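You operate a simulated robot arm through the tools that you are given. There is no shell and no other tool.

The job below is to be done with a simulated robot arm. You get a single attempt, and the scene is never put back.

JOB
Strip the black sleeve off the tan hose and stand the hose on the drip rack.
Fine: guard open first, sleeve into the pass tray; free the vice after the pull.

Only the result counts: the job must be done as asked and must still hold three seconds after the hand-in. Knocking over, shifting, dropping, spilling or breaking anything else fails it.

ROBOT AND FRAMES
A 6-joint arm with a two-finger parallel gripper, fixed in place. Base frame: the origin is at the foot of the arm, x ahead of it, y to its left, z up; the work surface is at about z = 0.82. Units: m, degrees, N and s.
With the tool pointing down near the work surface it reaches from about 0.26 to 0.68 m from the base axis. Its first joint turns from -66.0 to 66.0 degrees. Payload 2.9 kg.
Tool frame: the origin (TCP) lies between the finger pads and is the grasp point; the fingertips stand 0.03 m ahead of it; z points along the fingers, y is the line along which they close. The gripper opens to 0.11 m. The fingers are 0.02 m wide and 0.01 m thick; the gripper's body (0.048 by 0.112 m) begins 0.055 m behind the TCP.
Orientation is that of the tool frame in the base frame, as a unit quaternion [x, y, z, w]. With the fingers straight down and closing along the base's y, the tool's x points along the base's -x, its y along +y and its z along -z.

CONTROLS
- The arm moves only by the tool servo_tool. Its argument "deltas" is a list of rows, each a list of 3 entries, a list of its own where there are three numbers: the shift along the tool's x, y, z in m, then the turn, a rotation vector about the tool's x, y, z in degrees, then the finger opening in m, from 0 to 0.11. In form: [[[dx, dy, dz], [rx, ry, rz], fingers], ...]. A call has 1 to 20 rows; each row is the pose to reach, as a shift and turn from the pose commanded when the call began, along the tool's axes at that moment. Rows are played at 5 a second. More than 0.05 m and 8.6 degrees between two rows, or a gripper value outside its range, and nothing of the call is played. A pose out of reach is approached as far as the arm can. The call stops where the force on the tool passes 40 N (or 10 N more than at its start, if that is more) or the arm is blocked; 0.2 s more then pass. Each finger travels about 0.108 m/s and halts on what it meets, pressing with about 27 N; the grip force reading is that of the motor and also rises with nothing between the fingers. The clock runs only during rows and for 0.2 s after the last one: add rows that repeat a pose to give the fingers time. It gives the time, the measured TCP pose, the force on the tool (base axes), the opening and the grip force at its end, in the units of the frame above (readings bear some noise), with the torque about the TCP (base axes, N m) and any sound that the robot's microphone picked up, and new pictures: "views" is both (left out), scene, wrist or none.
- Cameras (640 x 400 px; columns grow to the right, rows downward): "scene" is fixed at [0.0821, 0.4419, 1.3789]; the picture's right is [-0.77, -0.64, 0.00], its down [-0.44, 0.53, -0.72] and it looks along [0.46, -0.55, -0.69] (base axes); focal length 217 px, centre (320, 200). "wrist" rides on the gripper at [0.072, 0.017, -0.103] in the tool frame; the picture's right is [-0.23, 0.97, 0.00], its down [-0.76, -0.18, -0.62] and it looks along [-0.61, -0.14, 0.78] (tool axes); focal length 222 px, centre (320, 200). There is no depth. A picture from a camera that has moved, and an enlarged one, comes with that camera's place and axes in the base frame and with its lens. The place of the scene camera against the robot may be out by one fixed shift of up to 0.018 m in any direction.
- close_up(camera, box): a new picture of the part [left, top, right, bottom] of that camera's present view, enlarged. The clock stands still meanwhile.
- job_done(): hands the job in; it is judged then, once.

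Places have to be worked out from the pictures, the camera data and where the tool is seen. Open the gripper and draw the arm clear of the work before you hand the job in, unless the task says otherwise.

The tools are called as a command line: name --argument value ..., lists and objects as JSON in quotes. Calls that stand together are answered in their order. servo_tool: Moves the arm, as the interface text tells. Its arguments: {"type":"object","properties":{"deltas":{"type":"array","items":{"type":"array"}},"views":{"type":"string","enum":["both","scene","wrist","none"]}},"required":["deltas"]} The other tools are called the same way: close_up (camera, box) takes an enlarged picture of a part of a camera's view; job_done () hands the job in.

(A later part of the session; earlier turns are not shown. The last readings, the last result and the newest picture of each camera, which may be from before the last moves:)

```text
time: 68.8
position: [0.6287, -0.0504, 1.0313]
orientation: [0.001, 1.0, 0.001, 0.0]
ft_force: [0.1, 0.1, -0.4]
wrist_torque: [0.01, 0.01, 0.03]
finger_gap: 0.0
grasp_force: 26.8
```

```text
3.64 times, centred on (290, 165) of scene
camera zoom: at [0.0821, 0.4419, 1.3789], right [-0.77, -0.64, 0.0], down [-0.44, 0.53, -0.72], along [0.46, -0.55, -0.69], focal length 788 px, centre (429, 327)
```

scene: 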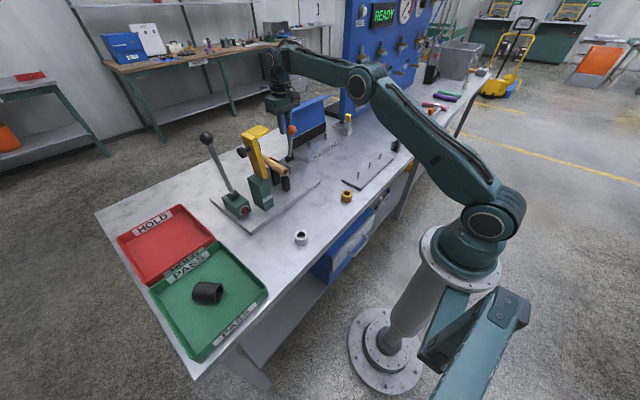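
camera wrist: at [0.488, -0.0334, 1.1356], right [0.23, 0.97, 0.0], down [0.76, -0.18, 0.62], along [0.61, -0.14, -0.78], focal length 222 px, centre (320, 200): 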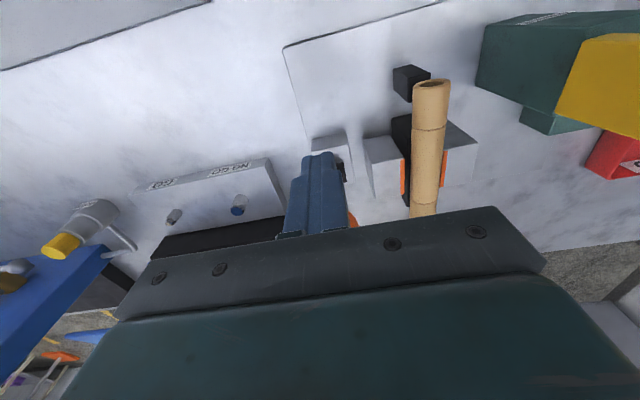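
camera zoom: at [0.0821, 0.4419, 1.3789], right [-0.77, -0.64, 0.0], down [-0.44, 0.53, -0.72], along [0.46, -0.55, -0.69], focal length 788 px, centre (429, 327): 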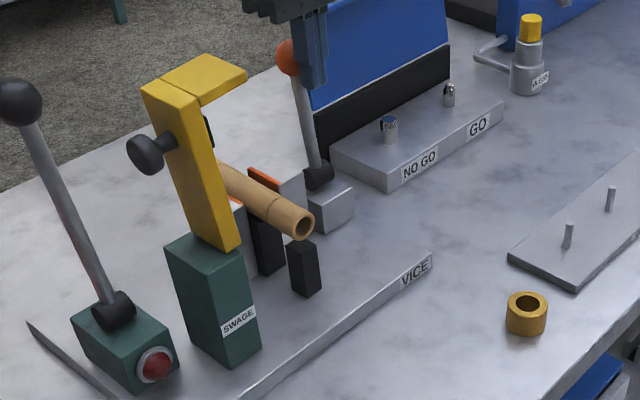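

The lever now rests past vertical and the vice is wide open. I rise clear and step back to inspect the hose, jaws and saddle.

servo_tool --deltas '[[[0.003, 0, -0.03], [0, 0, 0], 0.03], [[0.003, 0, -0.07], [0, 0, 0], 0.06], [[0.04, 0.02, -0.09], [0, 0, 0], 0.06], [[0.08, 0.04, -0.09], [0, 0, 0], 0.06], [[0.12, 0.06, -0.09], [0, 0, 0], 0.06], [[0.14, 0.08, -0.07], [0, 0, 0], 0.06], [[0.14, 0.08, -0.07], [0, 0, 0], 0.06]]' --views "both"

close_up --camera "wrist" --box '[210, 60, 430, 220]'

close_up --camera "scene" --box '[230, 110, 350, 220]'

```text
time: 70.4
position: [0.5284, 0.0261, 1.1408]
orientation: [0.001, 1.0, 0.002, -0.002]
ft_force: [-0.9, 0.5, 0.5]
wrist_torque: [-0.01, 0.01, -0.02]
finger_gap: 0.0602
grasp_force: 0.1
out of reach, approached as far as the arm can: row 5, 6, 7
camera wrist: at [0.4557, 0.0429, 1.244], right [0.23, 0.97, 0.0], down [0.76, -0.18, 0.62], along [0.6, -0.14, -0.78], focal length 222 px, centre (320, 200)
```

scene: 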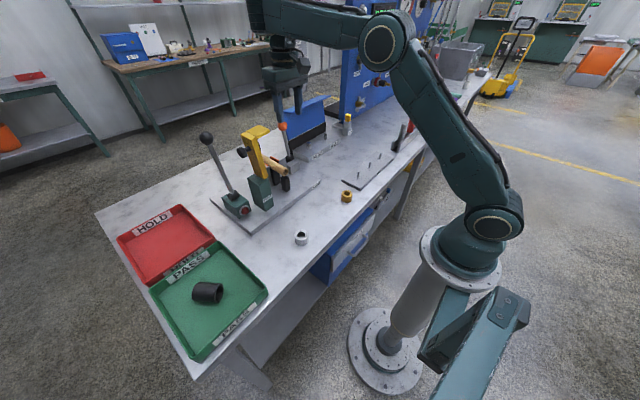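
wrist: 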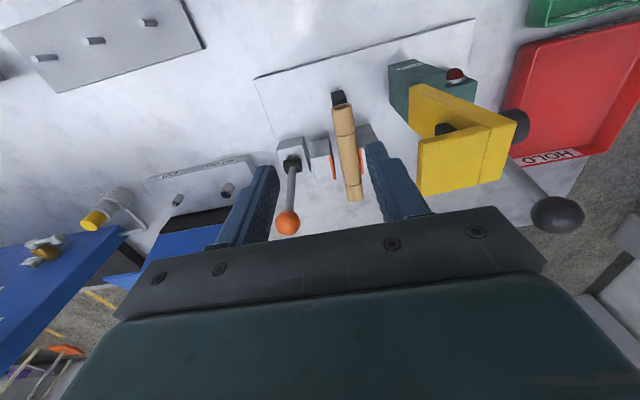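

```text
2.50 times, centred on (320, 140) of wrist
camera zoom: at [0.4557, 0.0429, 1.244], right [0.23, 0.97, 0.0], down [0.76, -0.18, 0.62], along [0.6, -0.14, -0.78], focal length 555 px, centre (320, 350)
```

zoom: 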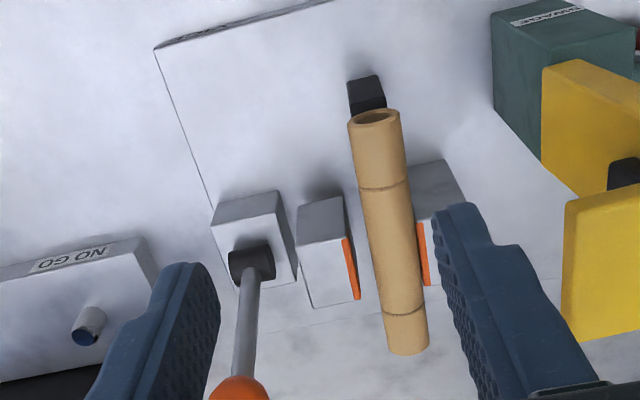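

```text
3.64 times, centred on (290, 165) of scene
camera zoom: at [0.0821, 0.4419, 1.3789], right [-0.77, -0.64, 0.0], down [-0.44, 0.53, -0.72], along [0.46, -0.55, -0.69], focal length 788 px, centre (429, 327)
```

zoom: 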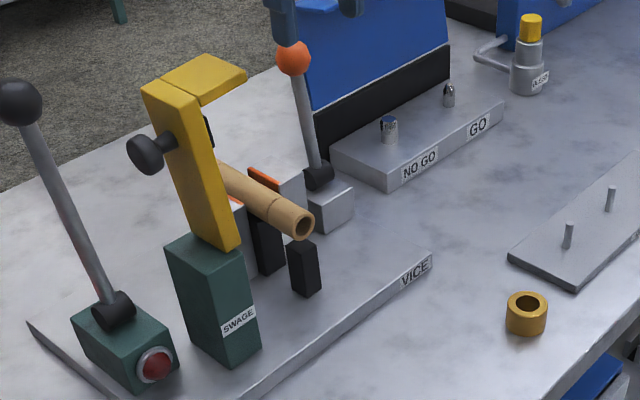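

The arm clipped on that retreat. I check that it still moves freely by continuing back in small steps.

servo_tool --deltas '[[[0.02, 0.005, 0.01], [0, 0, 0], 0.06], [[0.04, 0.01, 0.02], [0, 0, 0], 0.06], [[0.06, 0.02, 0.03], [0, 0, 0], 0.06]]' --views "none"

```text
time: 71.2
position: [0.5114, 0.0466, 1.155]
orientation: [0.001, 1.0, 0.001, -0.004]
ft_force: [0.0, -0.6, 1.0]
wrist_torque: [0.02, 0.01, -0.03]
finger_gap: 0.0603
grasp_force: 0.0
out of reach, approached as far as the arm can: row 1, 2, 3
```

Moving back is being deflected upward, so a joint seems to be near a limit in this posture. I'll shift −y (away from the guard) and lower, where the arm moved freely before, and then retract.

servo_tool --deltas '[[[0, -0.03, 0.0], [0, 0, 0], 0.06], [[0, -0.05, 0.03], [0, 0, 0], 0.06], [[0, -0.05, 0.06], [0, 0, 0], 0.06], [[0.02, -0.05, 0.09], [0, 0, 0], 0.06]]' --views "scene"

```text
time: 72.2
position: [0.5494, -0.0033, 1.1173]
orientation: [0.001, 1.0, 0.001, -0.003]
ft_force: [-0.4, -0.1, 0.8]
wrist_torque: [-0.02, 0.02, 0.01]
finger_gap: 0.0599
grasp_force: 0.1
out of reach, approached as far as the arm can: row 2, 3, 4
```

scene: 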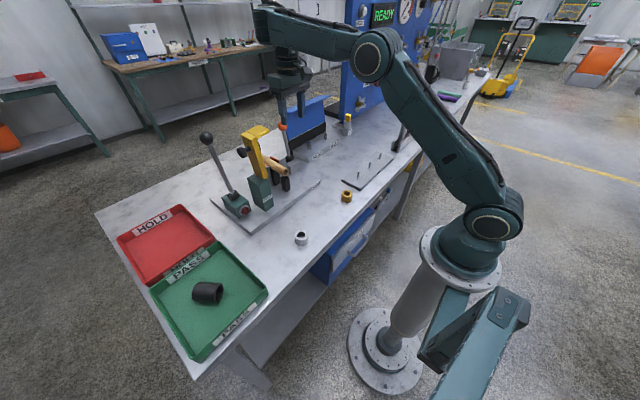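

servo_tool --deltas '[[[0, 0, 0], [0, -4, 0], 0.06], [[0, 0, 0], [0, -8, 0], 0.06], [[0, 0, 0], [0, -8, 0], 0.06]]' --views "none"

```text
time: 73.0
position: [0.5812, -0.0049, 1.1424]
orientation: [0.0, 0.998, 0.002, 0.069]
ft_force: [0.2, -0.4, 0.4]
wrist_torque: [0.04, -0.03, 0.02]
finger_gap: 0.0602
grasp_force: 0.1
out of reach, approached as far as the arm can: row 1, 2, 3
```

Pitching forward is blocked, so the limit lies on that side. I test pitching the other way in place to see if that frees it.

servo_tool --deltas '[[[0, 0, 0], [0, 4, 0], 0.06], [[0, 0, 0], [0, 8, 0], 0.06], [[0, 0, 0], [0, 14, 0], 0.06], [[0, 0, 0], [0, 18, 0], 0.06]]' --views "scene"

close_up --camera "scene" --box '[220, 0, 540, 240]'

```text
time: 74.0
position: [0.5824, -0.0034, 1.1443]
orientation: [0.004, 0.996, 0.002, -0.087]
ft_force: [0.1, -0.4, -0.4]
wrist_torque: [-0.03, -0.05, 0.01]
finger_gap: 0.0599
grasp_force: 0.1
out of reach, approached as far as the arm can: row 2, 3
```

scene: 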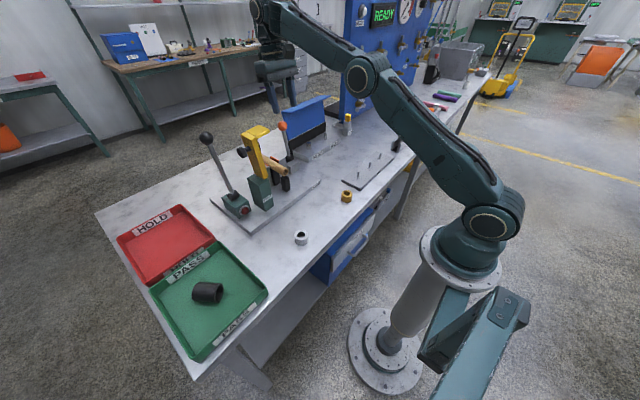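

```text
1.67 times, centred on (380, 120) of scene
camera zoom: at [0.0821, 0.4419, 1.3789], right [-0.77, -0.64, 0.0], down [-0.44, 0.53, -0.72], along [0.46, -0.55, -0.69], focal length 361 px, centre (220, 333)
```

zoom: 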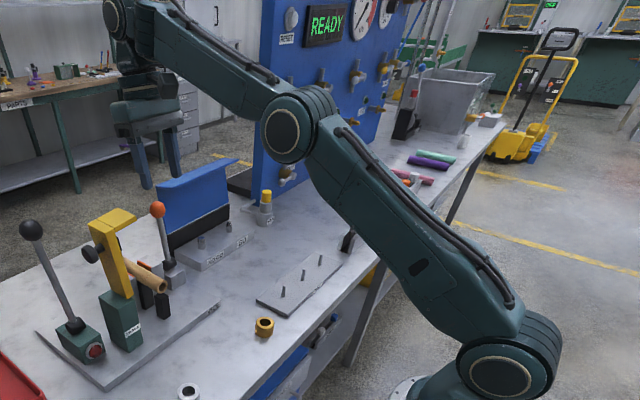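

Pitching back worked. The arm is nearly stretched out here, so I think the solver is stuck near the straight-elbow posture. I try lowering and pulling in with small, slow steps.

servo_tool --deltas '[[[0.005, 0, 0.01], [0, 0, 0], 0.06], [[0.01, 0, 0.02], [0, 0, 0], 0.06], [[0.015, 0, 0.03], [0, 0, 0], 0.06], [[0.02, 0, 0.04], [0, 0, 0], 0.06], [[0.025, 0, 0.05], [0, 0, 0], 0.06], [[0.03, 0, 0.06], [0, 0, 0], 0.06]]' --views "scene"

```text
time: 75.4
position: [0.5408, -0.0025, 1.0898]
orientation: [0.0, 0.996, 0.001, -0.087]
ft_force: [0.5, 1.0, -0.3]
wrist_torque: [0.0, 0.0, -0.01]
finger_gap: 0.0598
grasp_force: 0.0
```

scene: 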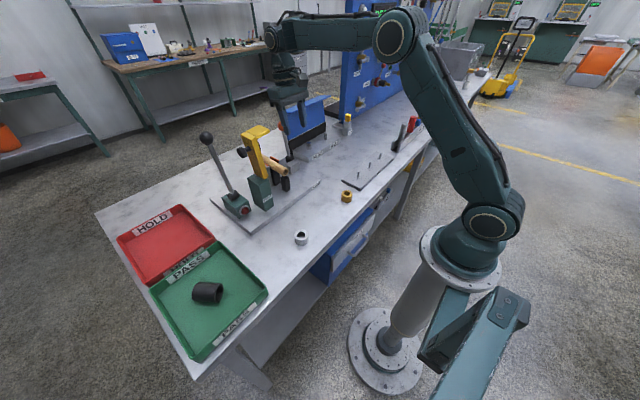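

That moved freely with the tool pitched −10°. I now lower further while bringing the pitch back to zero, slowly.

servo_tool --deltas '[[[0.01, 0, 0.01], [0, 0, 0], 0.06], [[0.025, 0, 0.02], [0, -2, 0], 0.06], [[0.04, 0, 0.03], [0, -4, 0], 0.06], [[0.055, 0, 0.035], [0, -6, 0], 0.06], [[0.07, 0, 0.035], [0, -8, 0], 0.06], [[0.08, 0, 0.035], [0, -10, 0], 0.06]]' --views "both"

```text
time: 76.8
position: [0.4562, -0.0032, 1.0694]
orientation: [0.001, 1.0, 0.001, 0.001]
ft_force: [0.0, 0.2, 0.9]
wrist_torque: [0.0, 0.02, -0.01]
finger_gap: 0.0601
grasp_force: 0.0
camera wrist: at [0.3837, 0.0143, 1.1718], right [0.23, 0.97, 0.0], down [0.76, -0.18, 0.62], along [0.61, -0.14, -0.78], focal length 222 px, centre (320, 200)
```

scene: 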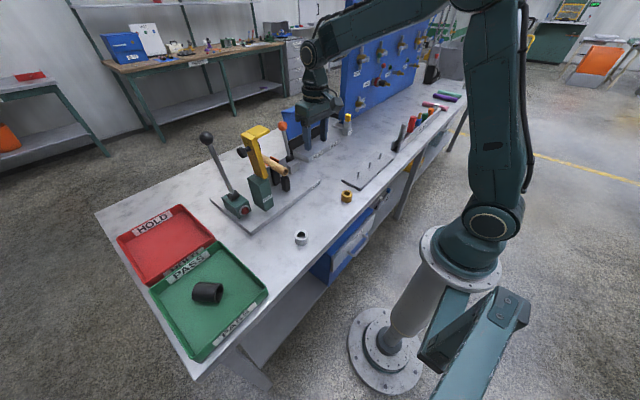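
wrist: 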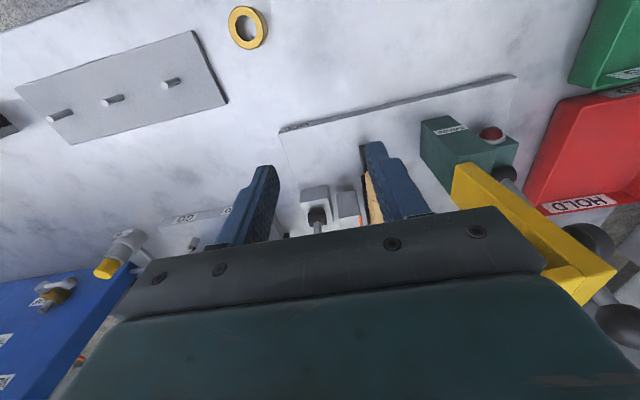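

The arm is free again. Before gripping, I want to know whether the hose is open at both ends, so I'll pitch 60° and look along its bore from the front with the wrist camera on the hose axis.

servo_tool --deltas '[[[-0.004, 0.01, 0.02], [0, -7.5, 0], 0.08], [[-0.01, 0.02, 0.04], [0, -15, 0], 0.09], [[-0.012, 0.03, 0.06], [0, -22.5, 0], 0.09], [[-0.012, 0.04, 0.08], [0, -30, 0], 0.09], [[-0.012, 0.04, 0.1], [0, -37.5, 0], 0.09], [[-0.012, 0.04, 0.12], [0, -45, 0], 0.09], [[-0.012, 0.04, 0.14], [0, -52.5, 0], 0.09], [[-0.012, 0.04, 0.14], [0, -60, 0], 0.09], [[-0.012, 0.04, 0.14], [0, -60, 0], 0.09]]' --views "both"

close_up --camera "wrist" --box '[270, 110, 390, 210]'

```text
time: 78.8
position: [0.4682, 0.037, 0.9295]
orientation: [0.001, 0.866, 0.001, 0.5]
ft_force: [-0.8, 0.3, 0.4]
wrist_torque: [-0.04, -0.01, -0.03]
finger_gap: 0.0902
grasp_force: 0.1
camera wrist: at [0.3421, 0.0551, 0.9173], right [0.12, 0.97, 0.2], down [-0.16, -0.18, 0.97], along [0.98, -0.14, 0.14], focal length 222 px, centre (320, 200)
```

scene: 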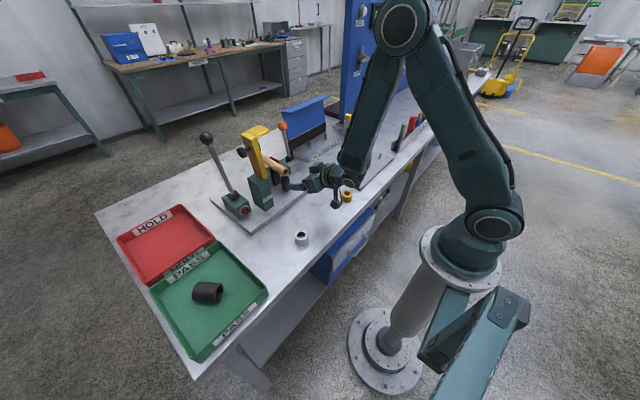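
wrist: 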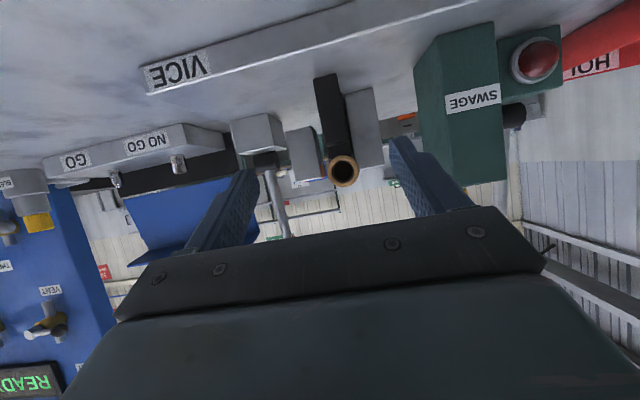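

```text
4.00 times, centred on (330, 160) of wrist
camera zoom: at [0.3421, 0.0551, 0.9173], right [0.12, 0.97, 0.2], down [-0.16, -0.18, 0.97], along [0.98, -0.14, 0.14], focal length 888 px, centre (280, 360)
```

zoom: 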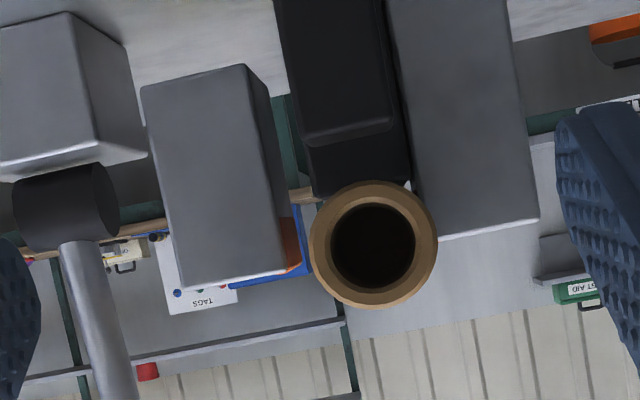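

The bore is dark all the way, so the far end is probably closed. The hose must go near end (open, ID≈0.020, OD≈0.030) down on a peg. That means gripping it behind the jaws with the tool vertical, then pitching forward 90°. First I'll go over the drip rack to measure the pegs and test that horizontal-tool posture empty-handed.

servo_tool --deltas '[[[-0.02, 0, -0.03], [0, 7.5, 0], 0.06], [[-0.03, -0.03, -0.06], [0, 15, 0], 0.06], [[-0.04, -0.06, -0.09], [0, 22.5, 0], 0.06], [[-0.05, -0.09, -0.11], [0, 30, 0], 0.06], [[-0.05, -0.13, -0.125], [0, 37.5, 0], 0.06], [[-0.05, -0.17, -0.135], [0, 45, 0], 0.06], [[-0.05, -0.21, -0.135], [0, 52.5, 0], 0.06], [[-0.05, -0.25, -0.135], [0, 60, 0], 0.06], [[-0.05, -0.28, -0.135], [0, 60, 0], 0.06], [[-0.05, -0.28, -0.135], [0, 60, 0], 0.06]]' --views "both"

close_up --camera "wrist" --box '[180, 0, 500, 220]'

```text
time: 81.0
position: [0.3767, -0.2422, 1.0379]
orientation: [0.001, 1.0, 0.002, -0.002]
ft_force: [-0.4, 0.1, 0.4]
wrist_torque: [0.01, 0.01, -0.01]
finger_gap: 0.0601
grasp_force: 0.1
camera wrist: at [0.3043, -0.225, 1.1413], right [0.23, 0.97, 0.0], down [0.76, -0.18, 0.62], along [0.61, -0.14, -0.78], focal length 222 px, centre (320, 200)
```

scene: 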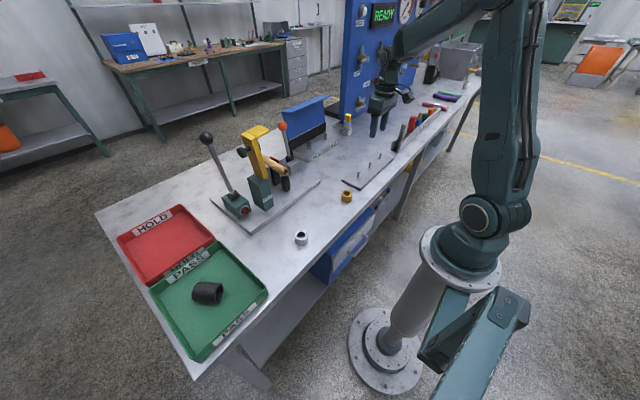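
wrist: 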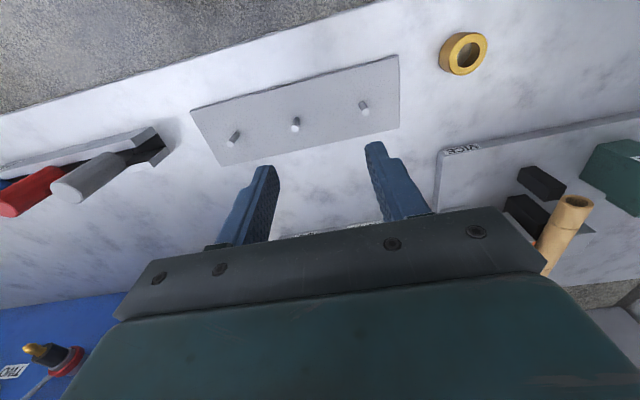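

```text
1.82 times, centred on (340, 110) of wrist
camera zoom: at [0.3043, -0.225, 1.1413], right [0.23, 0.97, 0.0], down [0.76, -0.18, 0.62], along [0.61, -0.14, -0.78], focal length 404 px, centre (284, 364)
```

zoom: 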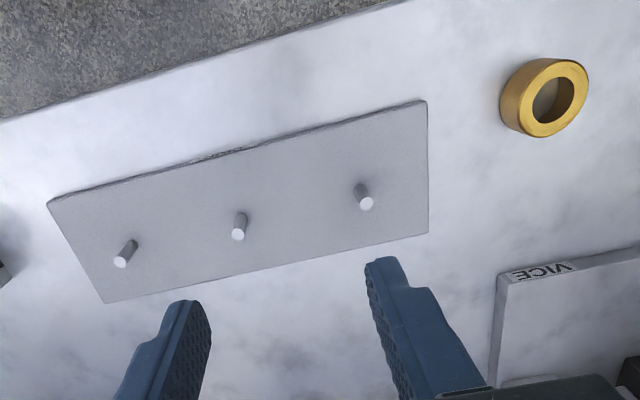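

Pegs measured at x≈0.398, y≈−0.1875/−0.278/−0.3665, Ø≈0.0095, from z≈0.83 to 0.875. Now I test the final posture over the middle peg: yaw −35° to the radial direction first.

servo_tool --deltas '[[[-0.005, -0.007, 0], [0, 0, 7], 0.06], [[-0.01, -0.015, 0], [0, 0, 14], 0.06], [[-0.015, -0.022, 0], [0, 0, 21], 0.06], [[-0.02, -0.03, 0], [0, 0, 28], 0.06], [[-0.0213, -0.036, 0], [0, 0, 35], 0.06]]' --views "none"

servo_tool --deltas '[[[0, 0, 0], [0, -8, 0], 0.06], [[0, 0, 0], [0, -16, 0], 0.06], [[0, 0, 0], [0, -24, 0], 0.06], [[0, 0, 0], [0, -32, 0], 0.06], [[0, 0, 0], [0, -40, 0], 0.06], [[0, 0, 0], [0, -48, 0], 0.06], [[0, 0, 0], [0, -56, 0], 0.06], [[0, 0, 0], [0, -64, 0], 0.06], [[0, 0, 0], [0, -72, 0], 0.06], [[0, 0, 0], [0, -80, 0], 0.06], [[0, 0, 0], [0, -88, 0], 0.06], [[0, 0, 0], [0, -90, 0], 0.06], [[0, 0, 0], [0, -90, 0], 0.06]]' --views "both"

```text
time: 82.2
position: [0.3983, -0.2791, 1.0383]
orientation: [0.303, 0.953, 0.001, -0.001]
ft_force: [0.4, -0.5, -0.4]
wrist_torque: [0.0, -0.01, -0.01]
finger_gap: 0.0597
grasp_force: 0.1
```

```text
time: 85.0
position: [0.3967, -0.2789, 1.0385]
orientation: [0.214, 0.674, -0.212, 0.674]
ft_force: [0.6, -0.2, -0.5]
wrist_torque: [-0.04, 0.02, -0.05]
finger_gap: 0.06
grasp_force: 0.0
camera wrist: at [0.322, -0.2054, 0.9653], right [0.56, 0.8, 0.23], down [-0.61, 0.21, 0.76], along [0.56, -0.57, 0.61], focal length 222 px, centre (320, 200)
```

scene: 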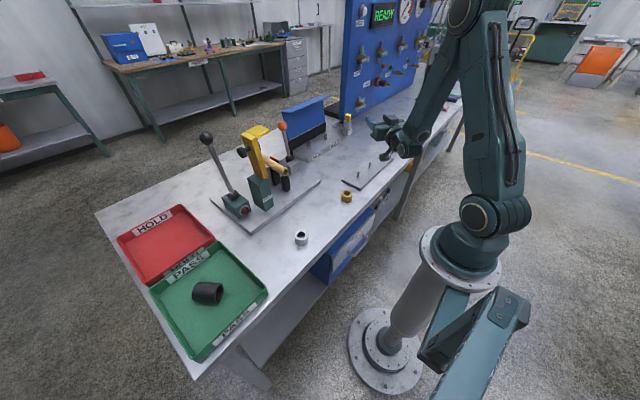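
wrist: 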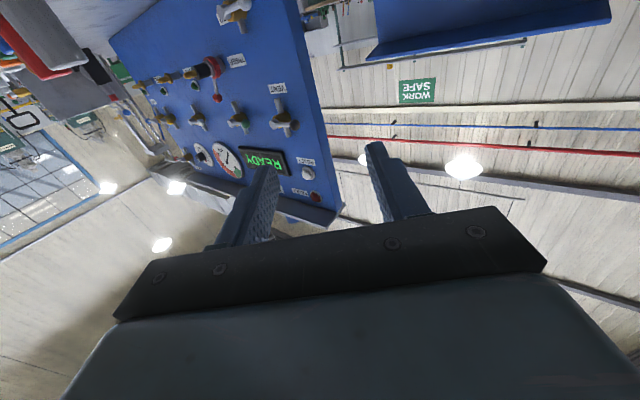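

The horizontal posture is reachable over the middle peg. I test lowering to the placement height (TCP z≈0.955).

servo_tool --deltas '[[[0.02, 0, 0], [0, 0, 0], 0.06], [[0.04, 0, 0], [0, 0, 0], 0.06], [[0.06, 0, 0], [0, 0, 0], 0.06], [[0.083, 0, 0], [0, 0, 0], 0.06], [[0.083, 0, 0], [0, 0, 0], 0.06]]' --views "both"

close_up --camera "scene" --box '[320, 80, 460, 220]'

```text
time: 86.2
position: [0.398, -0.2801, 0.9531]
orientation: [0.214, 0.674, -0.213, 0.674]
ft_force: [0.0, -0.1, 0.0]
wrist_torque: [0.01, 0.0, 0.02]
finger_gap: 0.06
grasp_force: 0.0
camera wrist: at [0.3223, -0.2054, 0.8821], right [0.56, 0.8, 0.23], down [-0.61, 0.21, 0.76], along [0.56, -0.57, 0.61], focal length 222 px, centre (320, 200)
```

scene: 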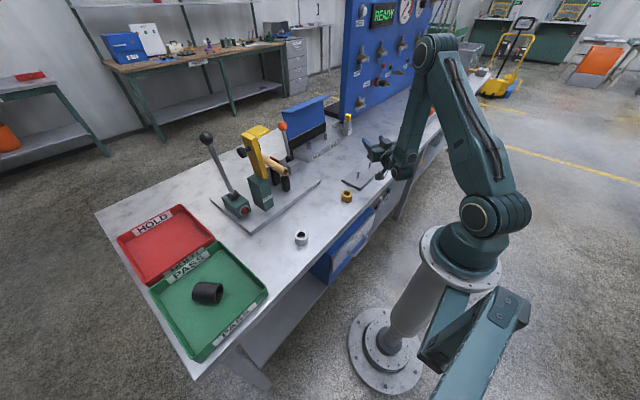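
wrist: 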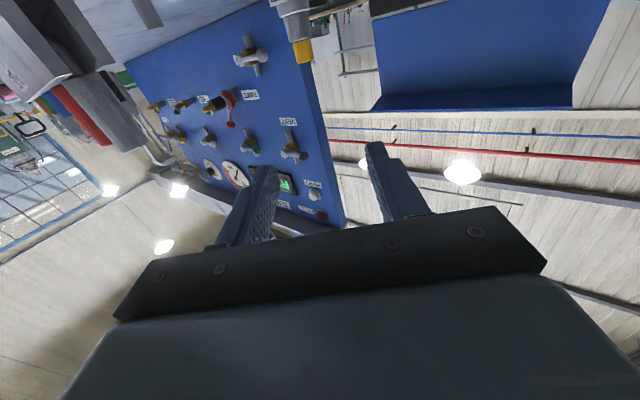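

```text
2.86 times, centred on (390, 150) of scene
camera zoom: at [0.0821, 0.4419, 1.3789], right [-0.77, -0.64, 0.0], down [-0.44, 0.53, -0.72], along [0.46, -0.55, -0.69], focal length 619 px, centre (120, 343)
```

zoom: 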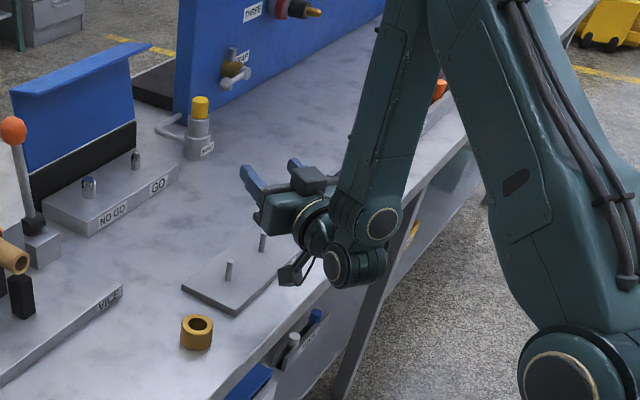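

Placement height is reachable too, so this plan works. I go back up, return the tool to vertical, and then test whether it can also roll 180°, which would put the wrist camera on the outer/upper side, clear of the guard and useful for seeing the peg.

servo_tool --deltas '[[[-0.04, 0, 0], [0, 0, 0], 0.06], [[-0.085, 0, 0], [0, 0, 0], 0.06], [[-0.085, 0, 0], [0, 8, 0], 0.06], [[-0.085, 0, 0], [0, 16, 0], 0.06], [[-0.085, 0, 0], [0, 24, 0], 0.06], [[-0.085, 0, 0], [0, 32, 0], 0.06], [[-0.085, 0, 0], [0, 40, 0], 0.06], [[-0.085, 0, 0], [0, 48, 0], 0.06], [[-0.085, 0, 0], [0, 56, 0], 0.06], [[-0.085, 0, 0], [0, 64, 0], 0.06], [[-0.085, 0, 0], [0, 72, 0], 0.06], [[-0.085, 0, 0], [0, 80, 0], 0.06], [[-0.085, 0, 0], [0, 88, 0], 0.06], [[-0.085, 0, 0], [0, 90, 0], 0.06]]' --views "none"

servo_tool --deltas '[[[0, 0, 0], [0, 0, -8.2], 0.06], [[0, 0, 0], [0, 0, -16.4], 0.06], [[0, 0, 0], [0, 0, -24.6], 0.06], [[0, 0, 0], [0, 0, -32.8], 0.06], [[0, 0, 0], [0, 0, -41], 0.06], [[0, 0, 0], [0, 0, -49.2], 0.06], [[0, 0, 0], [0, 0, -57.4], 0.06], [[0, 0, 0], [0, 0, -65.6], 0.06], [[0, 0, 0], [0, 0, -73.8], 0.06], [[0, 0, 0], [0, 0, -82], 0.06], [[0, 0, 0], [0, 0, -90], 0.06]]' --views "none"

servo_tool --deltas '[[[0, 0, 0], [0, 0, -8.2], 0.06], [[0, 0, 0], [0, 0, -16.4], 0.06], [[0, 0, 0], [0, 0, -24.6], 0.06], [[0, 0, 0], [0, 0, -32.8], 0.06], [[0, 0, 0], [0, 0, -41], 0.06], [[0, 0, 0], [0, 0, -49.2], 0.06], [[0, 0, 0], [0, 0, -57.4], 0.06], [[0, 0, 0], [0, 0, -65.6], 0.06], [[0, 0, 0], [0, 0, -73.8], 0.06], [[0, 0, 0], [0, 0, -82], 0.06], [[0, 0, 0], [0, 0, -90], 0.06]]' --views "both"

```text
time: 89.2
position: [0.3975, -0.2797, 1.0413]
orientation: [0.302, 0.953, 0.001, -0.002]
ft_force: [0.4, -0.3, -0.4]
wrist_torque: [0.0, 0.0, 0.01]
finger_gap: 0.0599
grasp_force: 0.1
```

```text
time: 91.6
position: [0.3983, -0.278, 1.0405]
orientation: [-0.462, 0.887, 0.001, 0.001]
ft_force: [-0.5, 0.2, -0.4]
wrist_torque: [0.0, 0.0, 0.0]
finger_gap: 0.0599
grasp_force: 0.0
```

```text
time: 94.0
position: [0.4202, -0.2564, 1.0475]
orientation: [0.95, -0.313, 0.001, -0.017]
ft_force: [0.3, -0.8, -0.5]
wrist_torque: [0.02, 0.02, 0.0]
finger_gap: 0.0598
grasp_force: 0.1
out of reach, approached as far as the arm can: row 11
camera wrist: at [0.4662, -0.3153, 1.1495], right [-0.76, -0.65, -0.03], down [-0.52, 0.58, 0.63], along [-0.39, 0.5, -0.77], focal length 222 px, centre (320, 200)
```

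scene: 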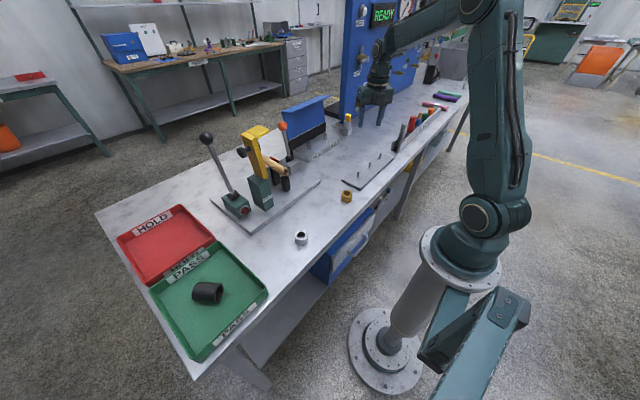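
wrist: 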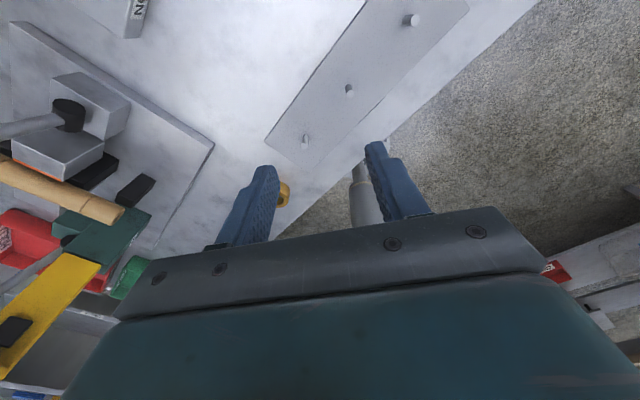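

Rolling 180° sits right at a joint limit, so I'll use the normal roll (camera below in the final posture, which was just proven to work). I turn back to yaw 0.

servo_tool --deltas '[[[0, 0, 0], [0, 0, 8.1], 0.06], [[0, 0, 0], [0, 0, 16.2], 0.06], [[0, 0, 0], [0, 0, 24.3], 0.06], [[0, 0, 0], [0, 0, 32.4], 0.06], [[0, 0, 0], [0, 0, 40.5], 0.06], [[0, 0, 0], [0, 0, 48.6], 0.06], [[0, 0, 0], [0, 0, 56.7], 0.06], [[0, 0, 0], [0, 0, 64.8], 0.06], [[0, 0, 0], [0, 0, 72.9], 0.06], [[0, 0, 0], [0, 0, 81], 0.06], [[0, 0, 0], [0, 0, 89], 0.06]]' --views "none"

servo_tool --deltas '[[[0, 0, 0], [0, 0, 8.1], 0.06], [[0, 0, 0], [0, 0, 16.2], 0.06], [[0, 0, 0], [0, 0, 24.3], 0.06], [[0, 0, 0], [0, 0, 32.4], 0.06], [[0, 0, 0], [0, 0, 40.5], 0.06], [[0, 0, 0], [0, 0, 48.6], 0.06], [[0, 0, 0], [0, 0, 54], 0.06]]' --views "none"

```text
time: 96.4
position: [0.4194, -0.2559, 1.0489]
orientation: [-0.467, 0.884, 0.001, 0.0]
ft_force: [0.3, 0.1, 0.4]
wrist_torque: [-0.02, 0.0, 0.01]
finger_gap: 0.06
grasp_force: 0.0
```

```text
time: 98.0
position: [0.4195, -0.2559, 1.0487]
orientation: [-0.016, 1.0, 0.001, 0.0]
ft_force: [-0.1, -0.2, 1.1]
wrist_torque: [0.02, 0.0, 0.01]
finger_gap: 0.06
grasp_force: 0.1
```

Yaw is back (1.8° off, corrected in the next move). I travel at z≈1.005 to in front of the vice along y≈0.02, which passes between the guard's leg (y≥0.097) and the lever.

servo_tool --deltas '[[[-0.002, 0.0459, 0.0037], [0, 0, 1.8], 0.055], [[-0.0084, 0.0907, 0.0087], [0, 0, 1.8], 0.055], [[-0.0148, 0.1356, 0.0137], [0, 0, 1.8], 0.055], [[-0.0263, 0.1802, 0.0187], [0, 0, 1.8], 0.055], [[-0.0427, 0.2228, 0.0287], [0, 0, 1.8], 0.055], [[-0.0639, 0.2621, 0.0387], [0, 0, 1.8], 0.055], [[-0.0893, 0.2733, 0.0437], [0, 0, 1.8], 0.055], [[-0.1293, 0.272, 0.0437], [0, 0, 1.8], 0.055], [[-0.1293, 0.272, 0.0437], [0, 0, 1.8], 0.055]]' --views "both"

close_up --camera "wrist" --box '[230, 40, 450, 220]'

close_up --camera "scene" --box '[230, 100, 350, 210]'

```text
time: 100.0
position: [0.5399, 0.0191, 1.0066]
orientation: [-0.001, 1.0, 0.0, 0.0]
ft_force: [-0.9, -0.3, 0.6]
wrist_torque: [-0.01, -0.01, 0.01]
finger_gap: 0.0551
grasp_force: 0.1
camera wrist: at [0.468, 0.0356, 1.1096], right [0.23, 0.97, 0.0], down [0.76, -0.18, 0.62], along [0.61, -0.14, -0.78], focal length 222 px, centre (320, 200)
```

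scene: 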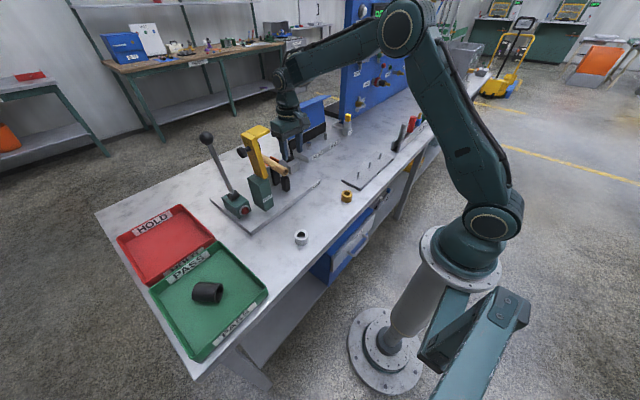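
wrist: 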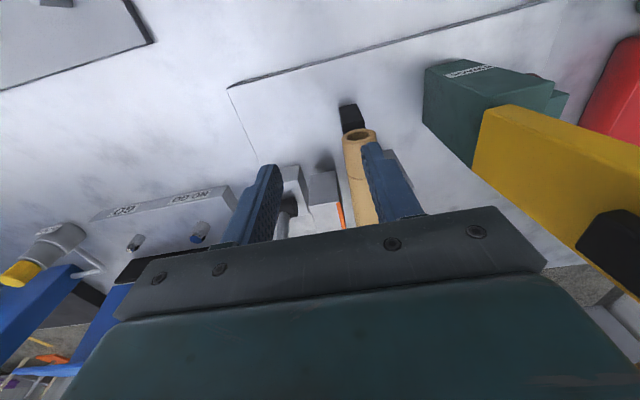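

```text
2.22 times, centred on (340, 130) of wrist
camera zoom: at [0.468, 0.0356, 1.1096], right [0.23, 0.97, 0.0], down [0.76, -0.18, 0.62], along [0.61, -0.14, -0.78], focal length 494 px, centre (276, 356)
```

zoom: 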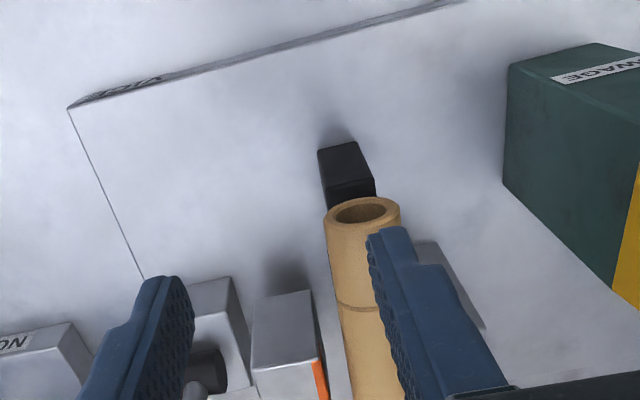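

```text
3.64 times, centred on (290, 155) of scene
camera zoom: at [0.0821, 0.4419, 1.3789], right [-0.77, -0.64, 0.0], down [-0.44, 0.53, -0.72], along [0.46, -0.55, -0.69], focal length 788 px, centre (429, 364)
```

zoom: 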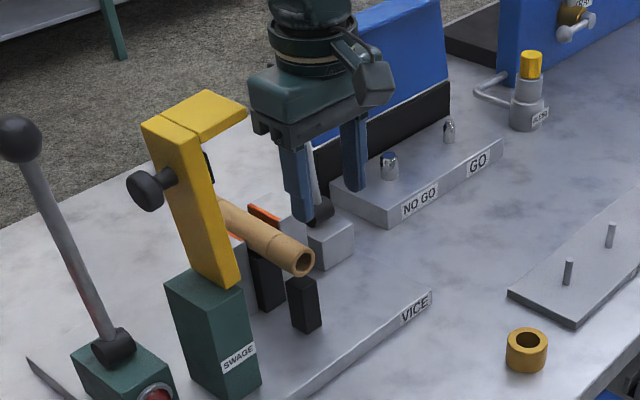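

Clear on both sides. I advance to x≈0.676 at the same height and then check.

servo_tool --deltas '[[[-0.034, 0.0, 0], [0, 0, 0], 0.055], [[-0.068, 0.0, 0], [0, 0, 0], 0.055], [[-0.102, 0.0, 0], [0, 0, 0], 0.055], [[-0.136, 0.0, 0], [0, 0, 0], 0.055], [[-0.136, 0.0, 0], [0, 0, 0], 0.055]]' --views "both"

close_up --camera "wrist" --box '[230, 0, 450, 220]'

close_up --camera "scene" --box '[230, 100, 350, 210]'

```text
time: 100.9
position: [0.6379, 0.0198, 0.9804]
orientation: [-0.003, 0.998, -0.001, -0.059]
ft_force: [0.0, 1.3, 1.3]
wrist_torque: [-0.15, -0.03, 0.04]
finger_gap: 0.0553
grasp_force: 0.1
out of reach, approached as far as the arm can: row 4
stopped in row 4: the force on the tool passed its limit at 63 N (the readings are from after the stop); the commanded pose is now the measured one
camera wrist: at [0.5783, 0.0368, 1.0913], right [0.22, 0.98, -0.03], down [0.83, -0.17, 0.53], along [0.51, -0.14, -0.85], focal length 222 px, centre (320, 200)
```

scene: 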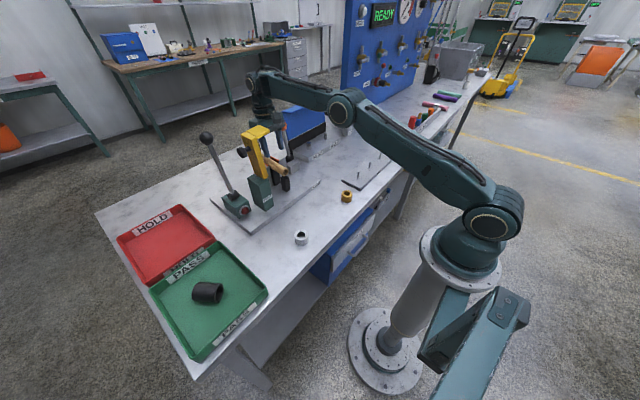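
wrist: 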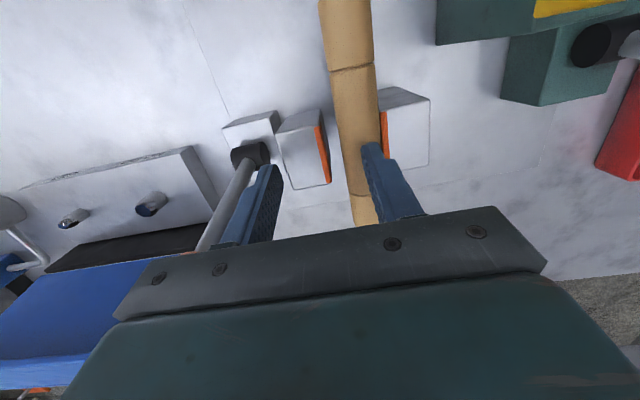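

```text
1.82 times, centred on (340, 110) of wrist
camera zoom: at [0.5783, 0.0368, 1.0913], right [0.22, 0.98, -0.03], down [0.83, -0.17, 0.53], along [0.51, -0.14, -0.85], focal length 404 px, centre (284, 364)
```

zoom: 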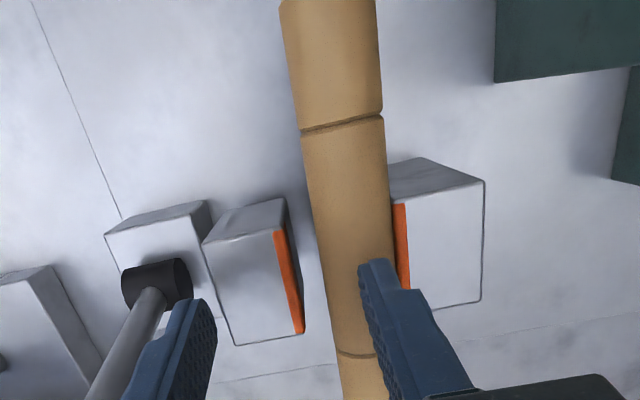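

```text
3.64 times, centred on (290, 155) of scene
camera zoom: at [0.0821, 0.442, 1.3788], right [-0.77, -0.64, 0.0], down [-0.44, 0.53, -0.72], along [0.46, -0.55, -0.69], focal length 788 px, centre (429, 364)
```

zoom: 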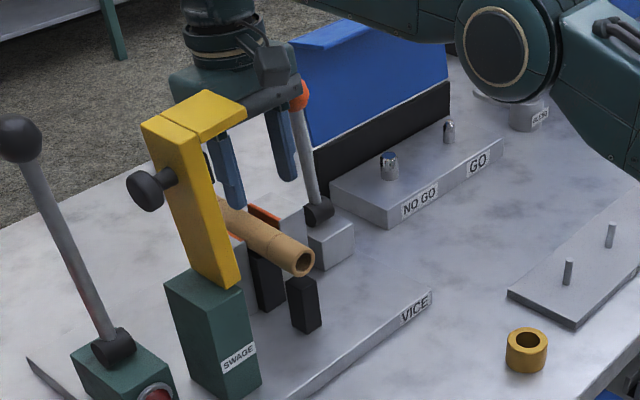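

The arm is out of reach at x≈0.65 with the tool vertical here, and the body brushed the lever ball (which barely moved). Pitching the tool ~15° forward gains reach and also keeps the body away from the guard. I back off slightly, shift to y≈0.032 and pitch.

servo_tool --deltas '[[[0.0098, 0.008, -0.0064], [0, 0, 0], 0.055], [[0.0196, 0.012, -0.0128], [0, -7.5, 0], 0.055], [[0.0196, 0.012, -0.0128], [0, -15, 0], 0.055], [[0.0196, 0.012, -0.0128], [0, -21.8, 0], 0.055], [[0.0196, 0.012, -0.0128], [0, -21.8, 0], 0.055]]' --views "both"

close_up --camera "scene" --box '[230, 100, 350, 210]'

```text
time: 102.1
position: [0.6212, 0.0312, 0.9956]
orientation: [-0.004, 0.991, -0.001, 0.132]
ft_force: [-0.5, 0.3, 0.4]
wrist_torque: [0.01, -0.04, 0.02]
finger_gap: 0.055
grasp_force: 0.1
camera wrist: at [0.5229, 0.0488, 1.0753], right [0.21, 0.98, 0.06], down [0.57, -0.17, 0.8], along [0.79, -0.14, -0.6], focal length 222 px, centre (320, 200)
```

scene: 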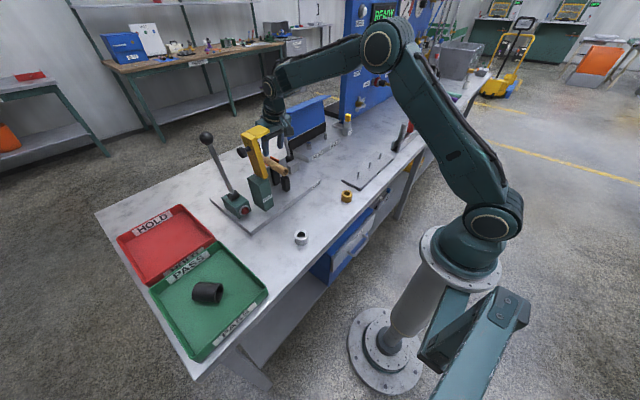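
wrist: 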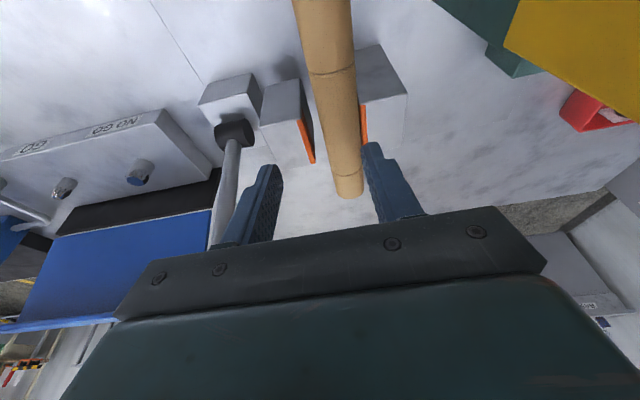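

```text
3.64 times, centred on (290, 155) of scene
camera zoom: at [0.0821, 0.4419, 1.3789], right [-0.77, -0.64, 0.0], down [-0.44, 0.53, -0.72], along [0.46, -0.55, -0.69], focal length 788 px, centre (429, 364)
```

zoom: 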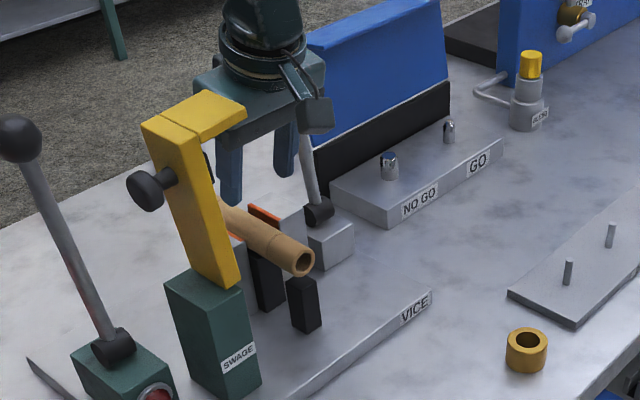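

Pitched 15° the view is good: the hose axis is y≈0.049 here and the jaws end at x≈0.65. I go over the hose's rear section (x≈0.676) at safe height.

servo_tool --deltas '[[[-0.0274, 0.006, 0.0137], [0, 0, 0], 0.055], [[-0.0498, 0.012, 0.026], [0, 0, 0], 0.055], [[-0.0498, 0.0178, 0.026], [0, 0, 0], 0.055], [[-0.0498, 0.0178, 0.026], [0, 0, 0], 0.055]]' --views "both"

close_up --camera "wrist" --box '[230, 0, 450, 220]'

close_up --camera "scene" --box '[230, 100, 350, 210]'

```text
time: 103.1
position: [0.6754, 0.0498, 0.9819]
orientation: [-0.003, 0.991, -0.002, 0.131]
ft_force: [0.5, 0.4, -0.7]
wrist_torque: [0.0, 0.02, 0.0]
finger_gap: 0.0551
grasp_force: 0.0
camera wrist: at [0.5772, 0.0664, 1.0634], right [0.21, 0.98, 0.06], down [0.57, -0.17, 0.8], along [0.79, -0.14, -0.6], focal length 222 px, centre (320, 200)
```

scene: 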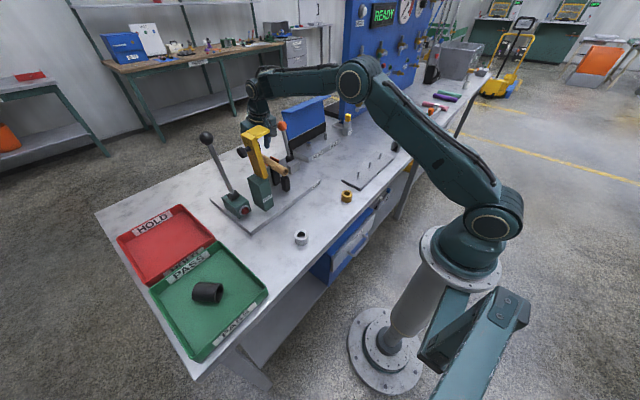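
wrist: 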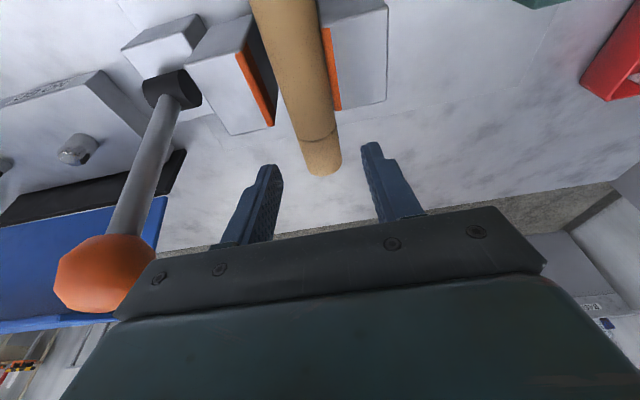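

```text
1.82 times, centred on (340, 110) of wrist
camera zoom: at [0.5772, 0.0664, 1.0634], right [0.21, 0.98, 0.06], down [0.57, -0.17, 0.8], along [0.79, -0.14, -0.6], focal length 404 px, centre (284, 364)
```

zoom: 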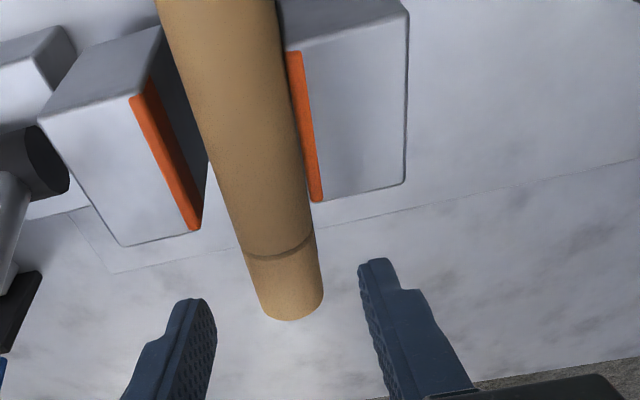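

```text
3.64 times, centred on (290, 155) of scene
camera zoom: at [0.0821, 0.4419, 1.3789], right [-0.77, -0.64, 0.0], down [-0.44, 0.53, -0.72], along [0.46, -0.55, -0.69], focal length 788 px, centre (429, 364)
```

zoom: 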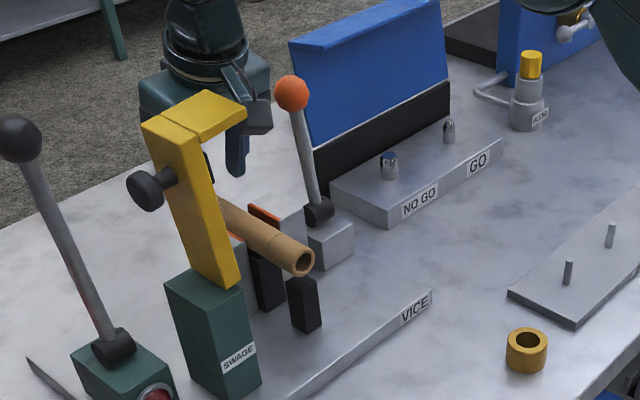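

The hose's rear end is clear of the jaws (they end at x≈0.652), with its axis at y≈0.0485. I lower straight down to TCP z≈0.936 around it.

servo_tool --deltas '[[[0.004, -0.0012, 0.0145], [0, 0, 0], 0.055], [[0.008, -0.0012, 0.029], [0, 0, 0], 0.055], [[0.0122, -0.0012, 0.0448], [0, 0, 0], 0.055], [[0.0122, -0.0012, 0.0448], [0, 0, 0], 0.055]]' --views "both"

close_up --camera "wrist" --box '[230, 0, 450, 220]'

```text
time: 104.1
position: [0.6744, 0.0494, 0.9373]
orientation: [-0.004, 0.991, 0.0, 0.131]
ft_force: [-0.1, 0.3, 0.0]
wrist_torque: [0.0, 0.01, 0.03]
finger_gap: 0.055
grasp_force: 0.0
camera wrist: at [0.5771, 0.0647, 1.0168], right [0.21, 0.98, 0.06], down [0.57, -0.17, 0.8], along [0.79, -0.14, -0.6], focal length 222 px, centre (320, 200)
```

scene: 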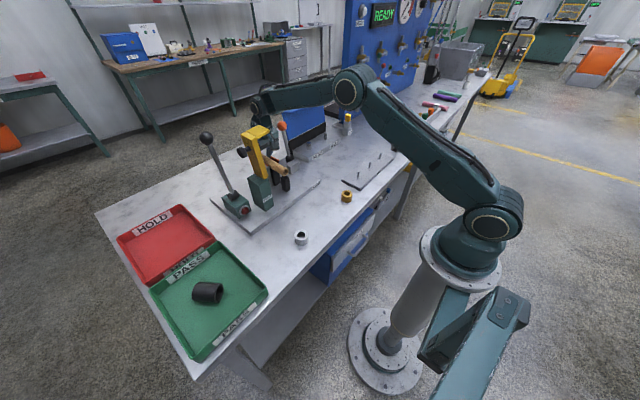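
wrist: 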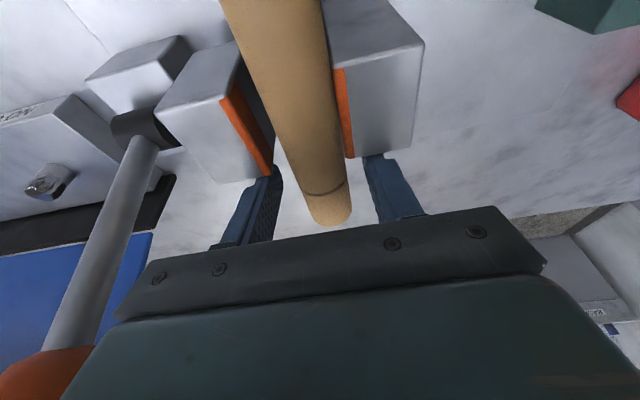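

```text
1.82 times, centred on (340, 110) of wrist
camera zoom: at [0.5771, 0.0647, 1.0168], right [0.21, 0.98, 0.06], down [0.57, -0.17, 0.8], along [0.79, -0.14, -0.6], focal length 404 px, centre (284, 364)
```

zoom: 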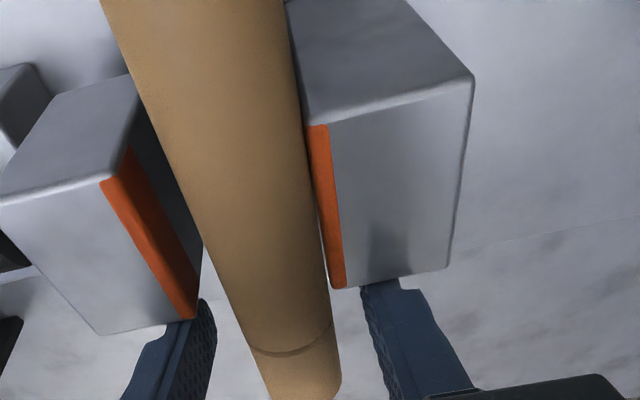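

The fingers straddle the hose just behind the jaws, centred to about 1 mm. I close on it.

servo_tool --deltas '[[[0, -0.0012, 0], [0, 0, 0], 0.045], [[0, -0.0012, 0], [0, 0, 0], 0.035], [[0, -0.0012, 0], [0, 0, 0], 0.02], [[0, -0.0012, 0], [0, 0, 0], 0.0], [[0, -0.0012, 0], [0, 0, 0], 0.0]]' --views "none"

```text
time: 105.3
position: [0.6748, 0.0504, 0.9378]
orientation: [-0.006, 0.991, 0.0, 0.131]
ft_force: [1.9, 21.6, -1.2]
wrist_torque: [0.59, -0.1, -0.12]
finger_gap: 0.0294
grasp_force: 26.8
```

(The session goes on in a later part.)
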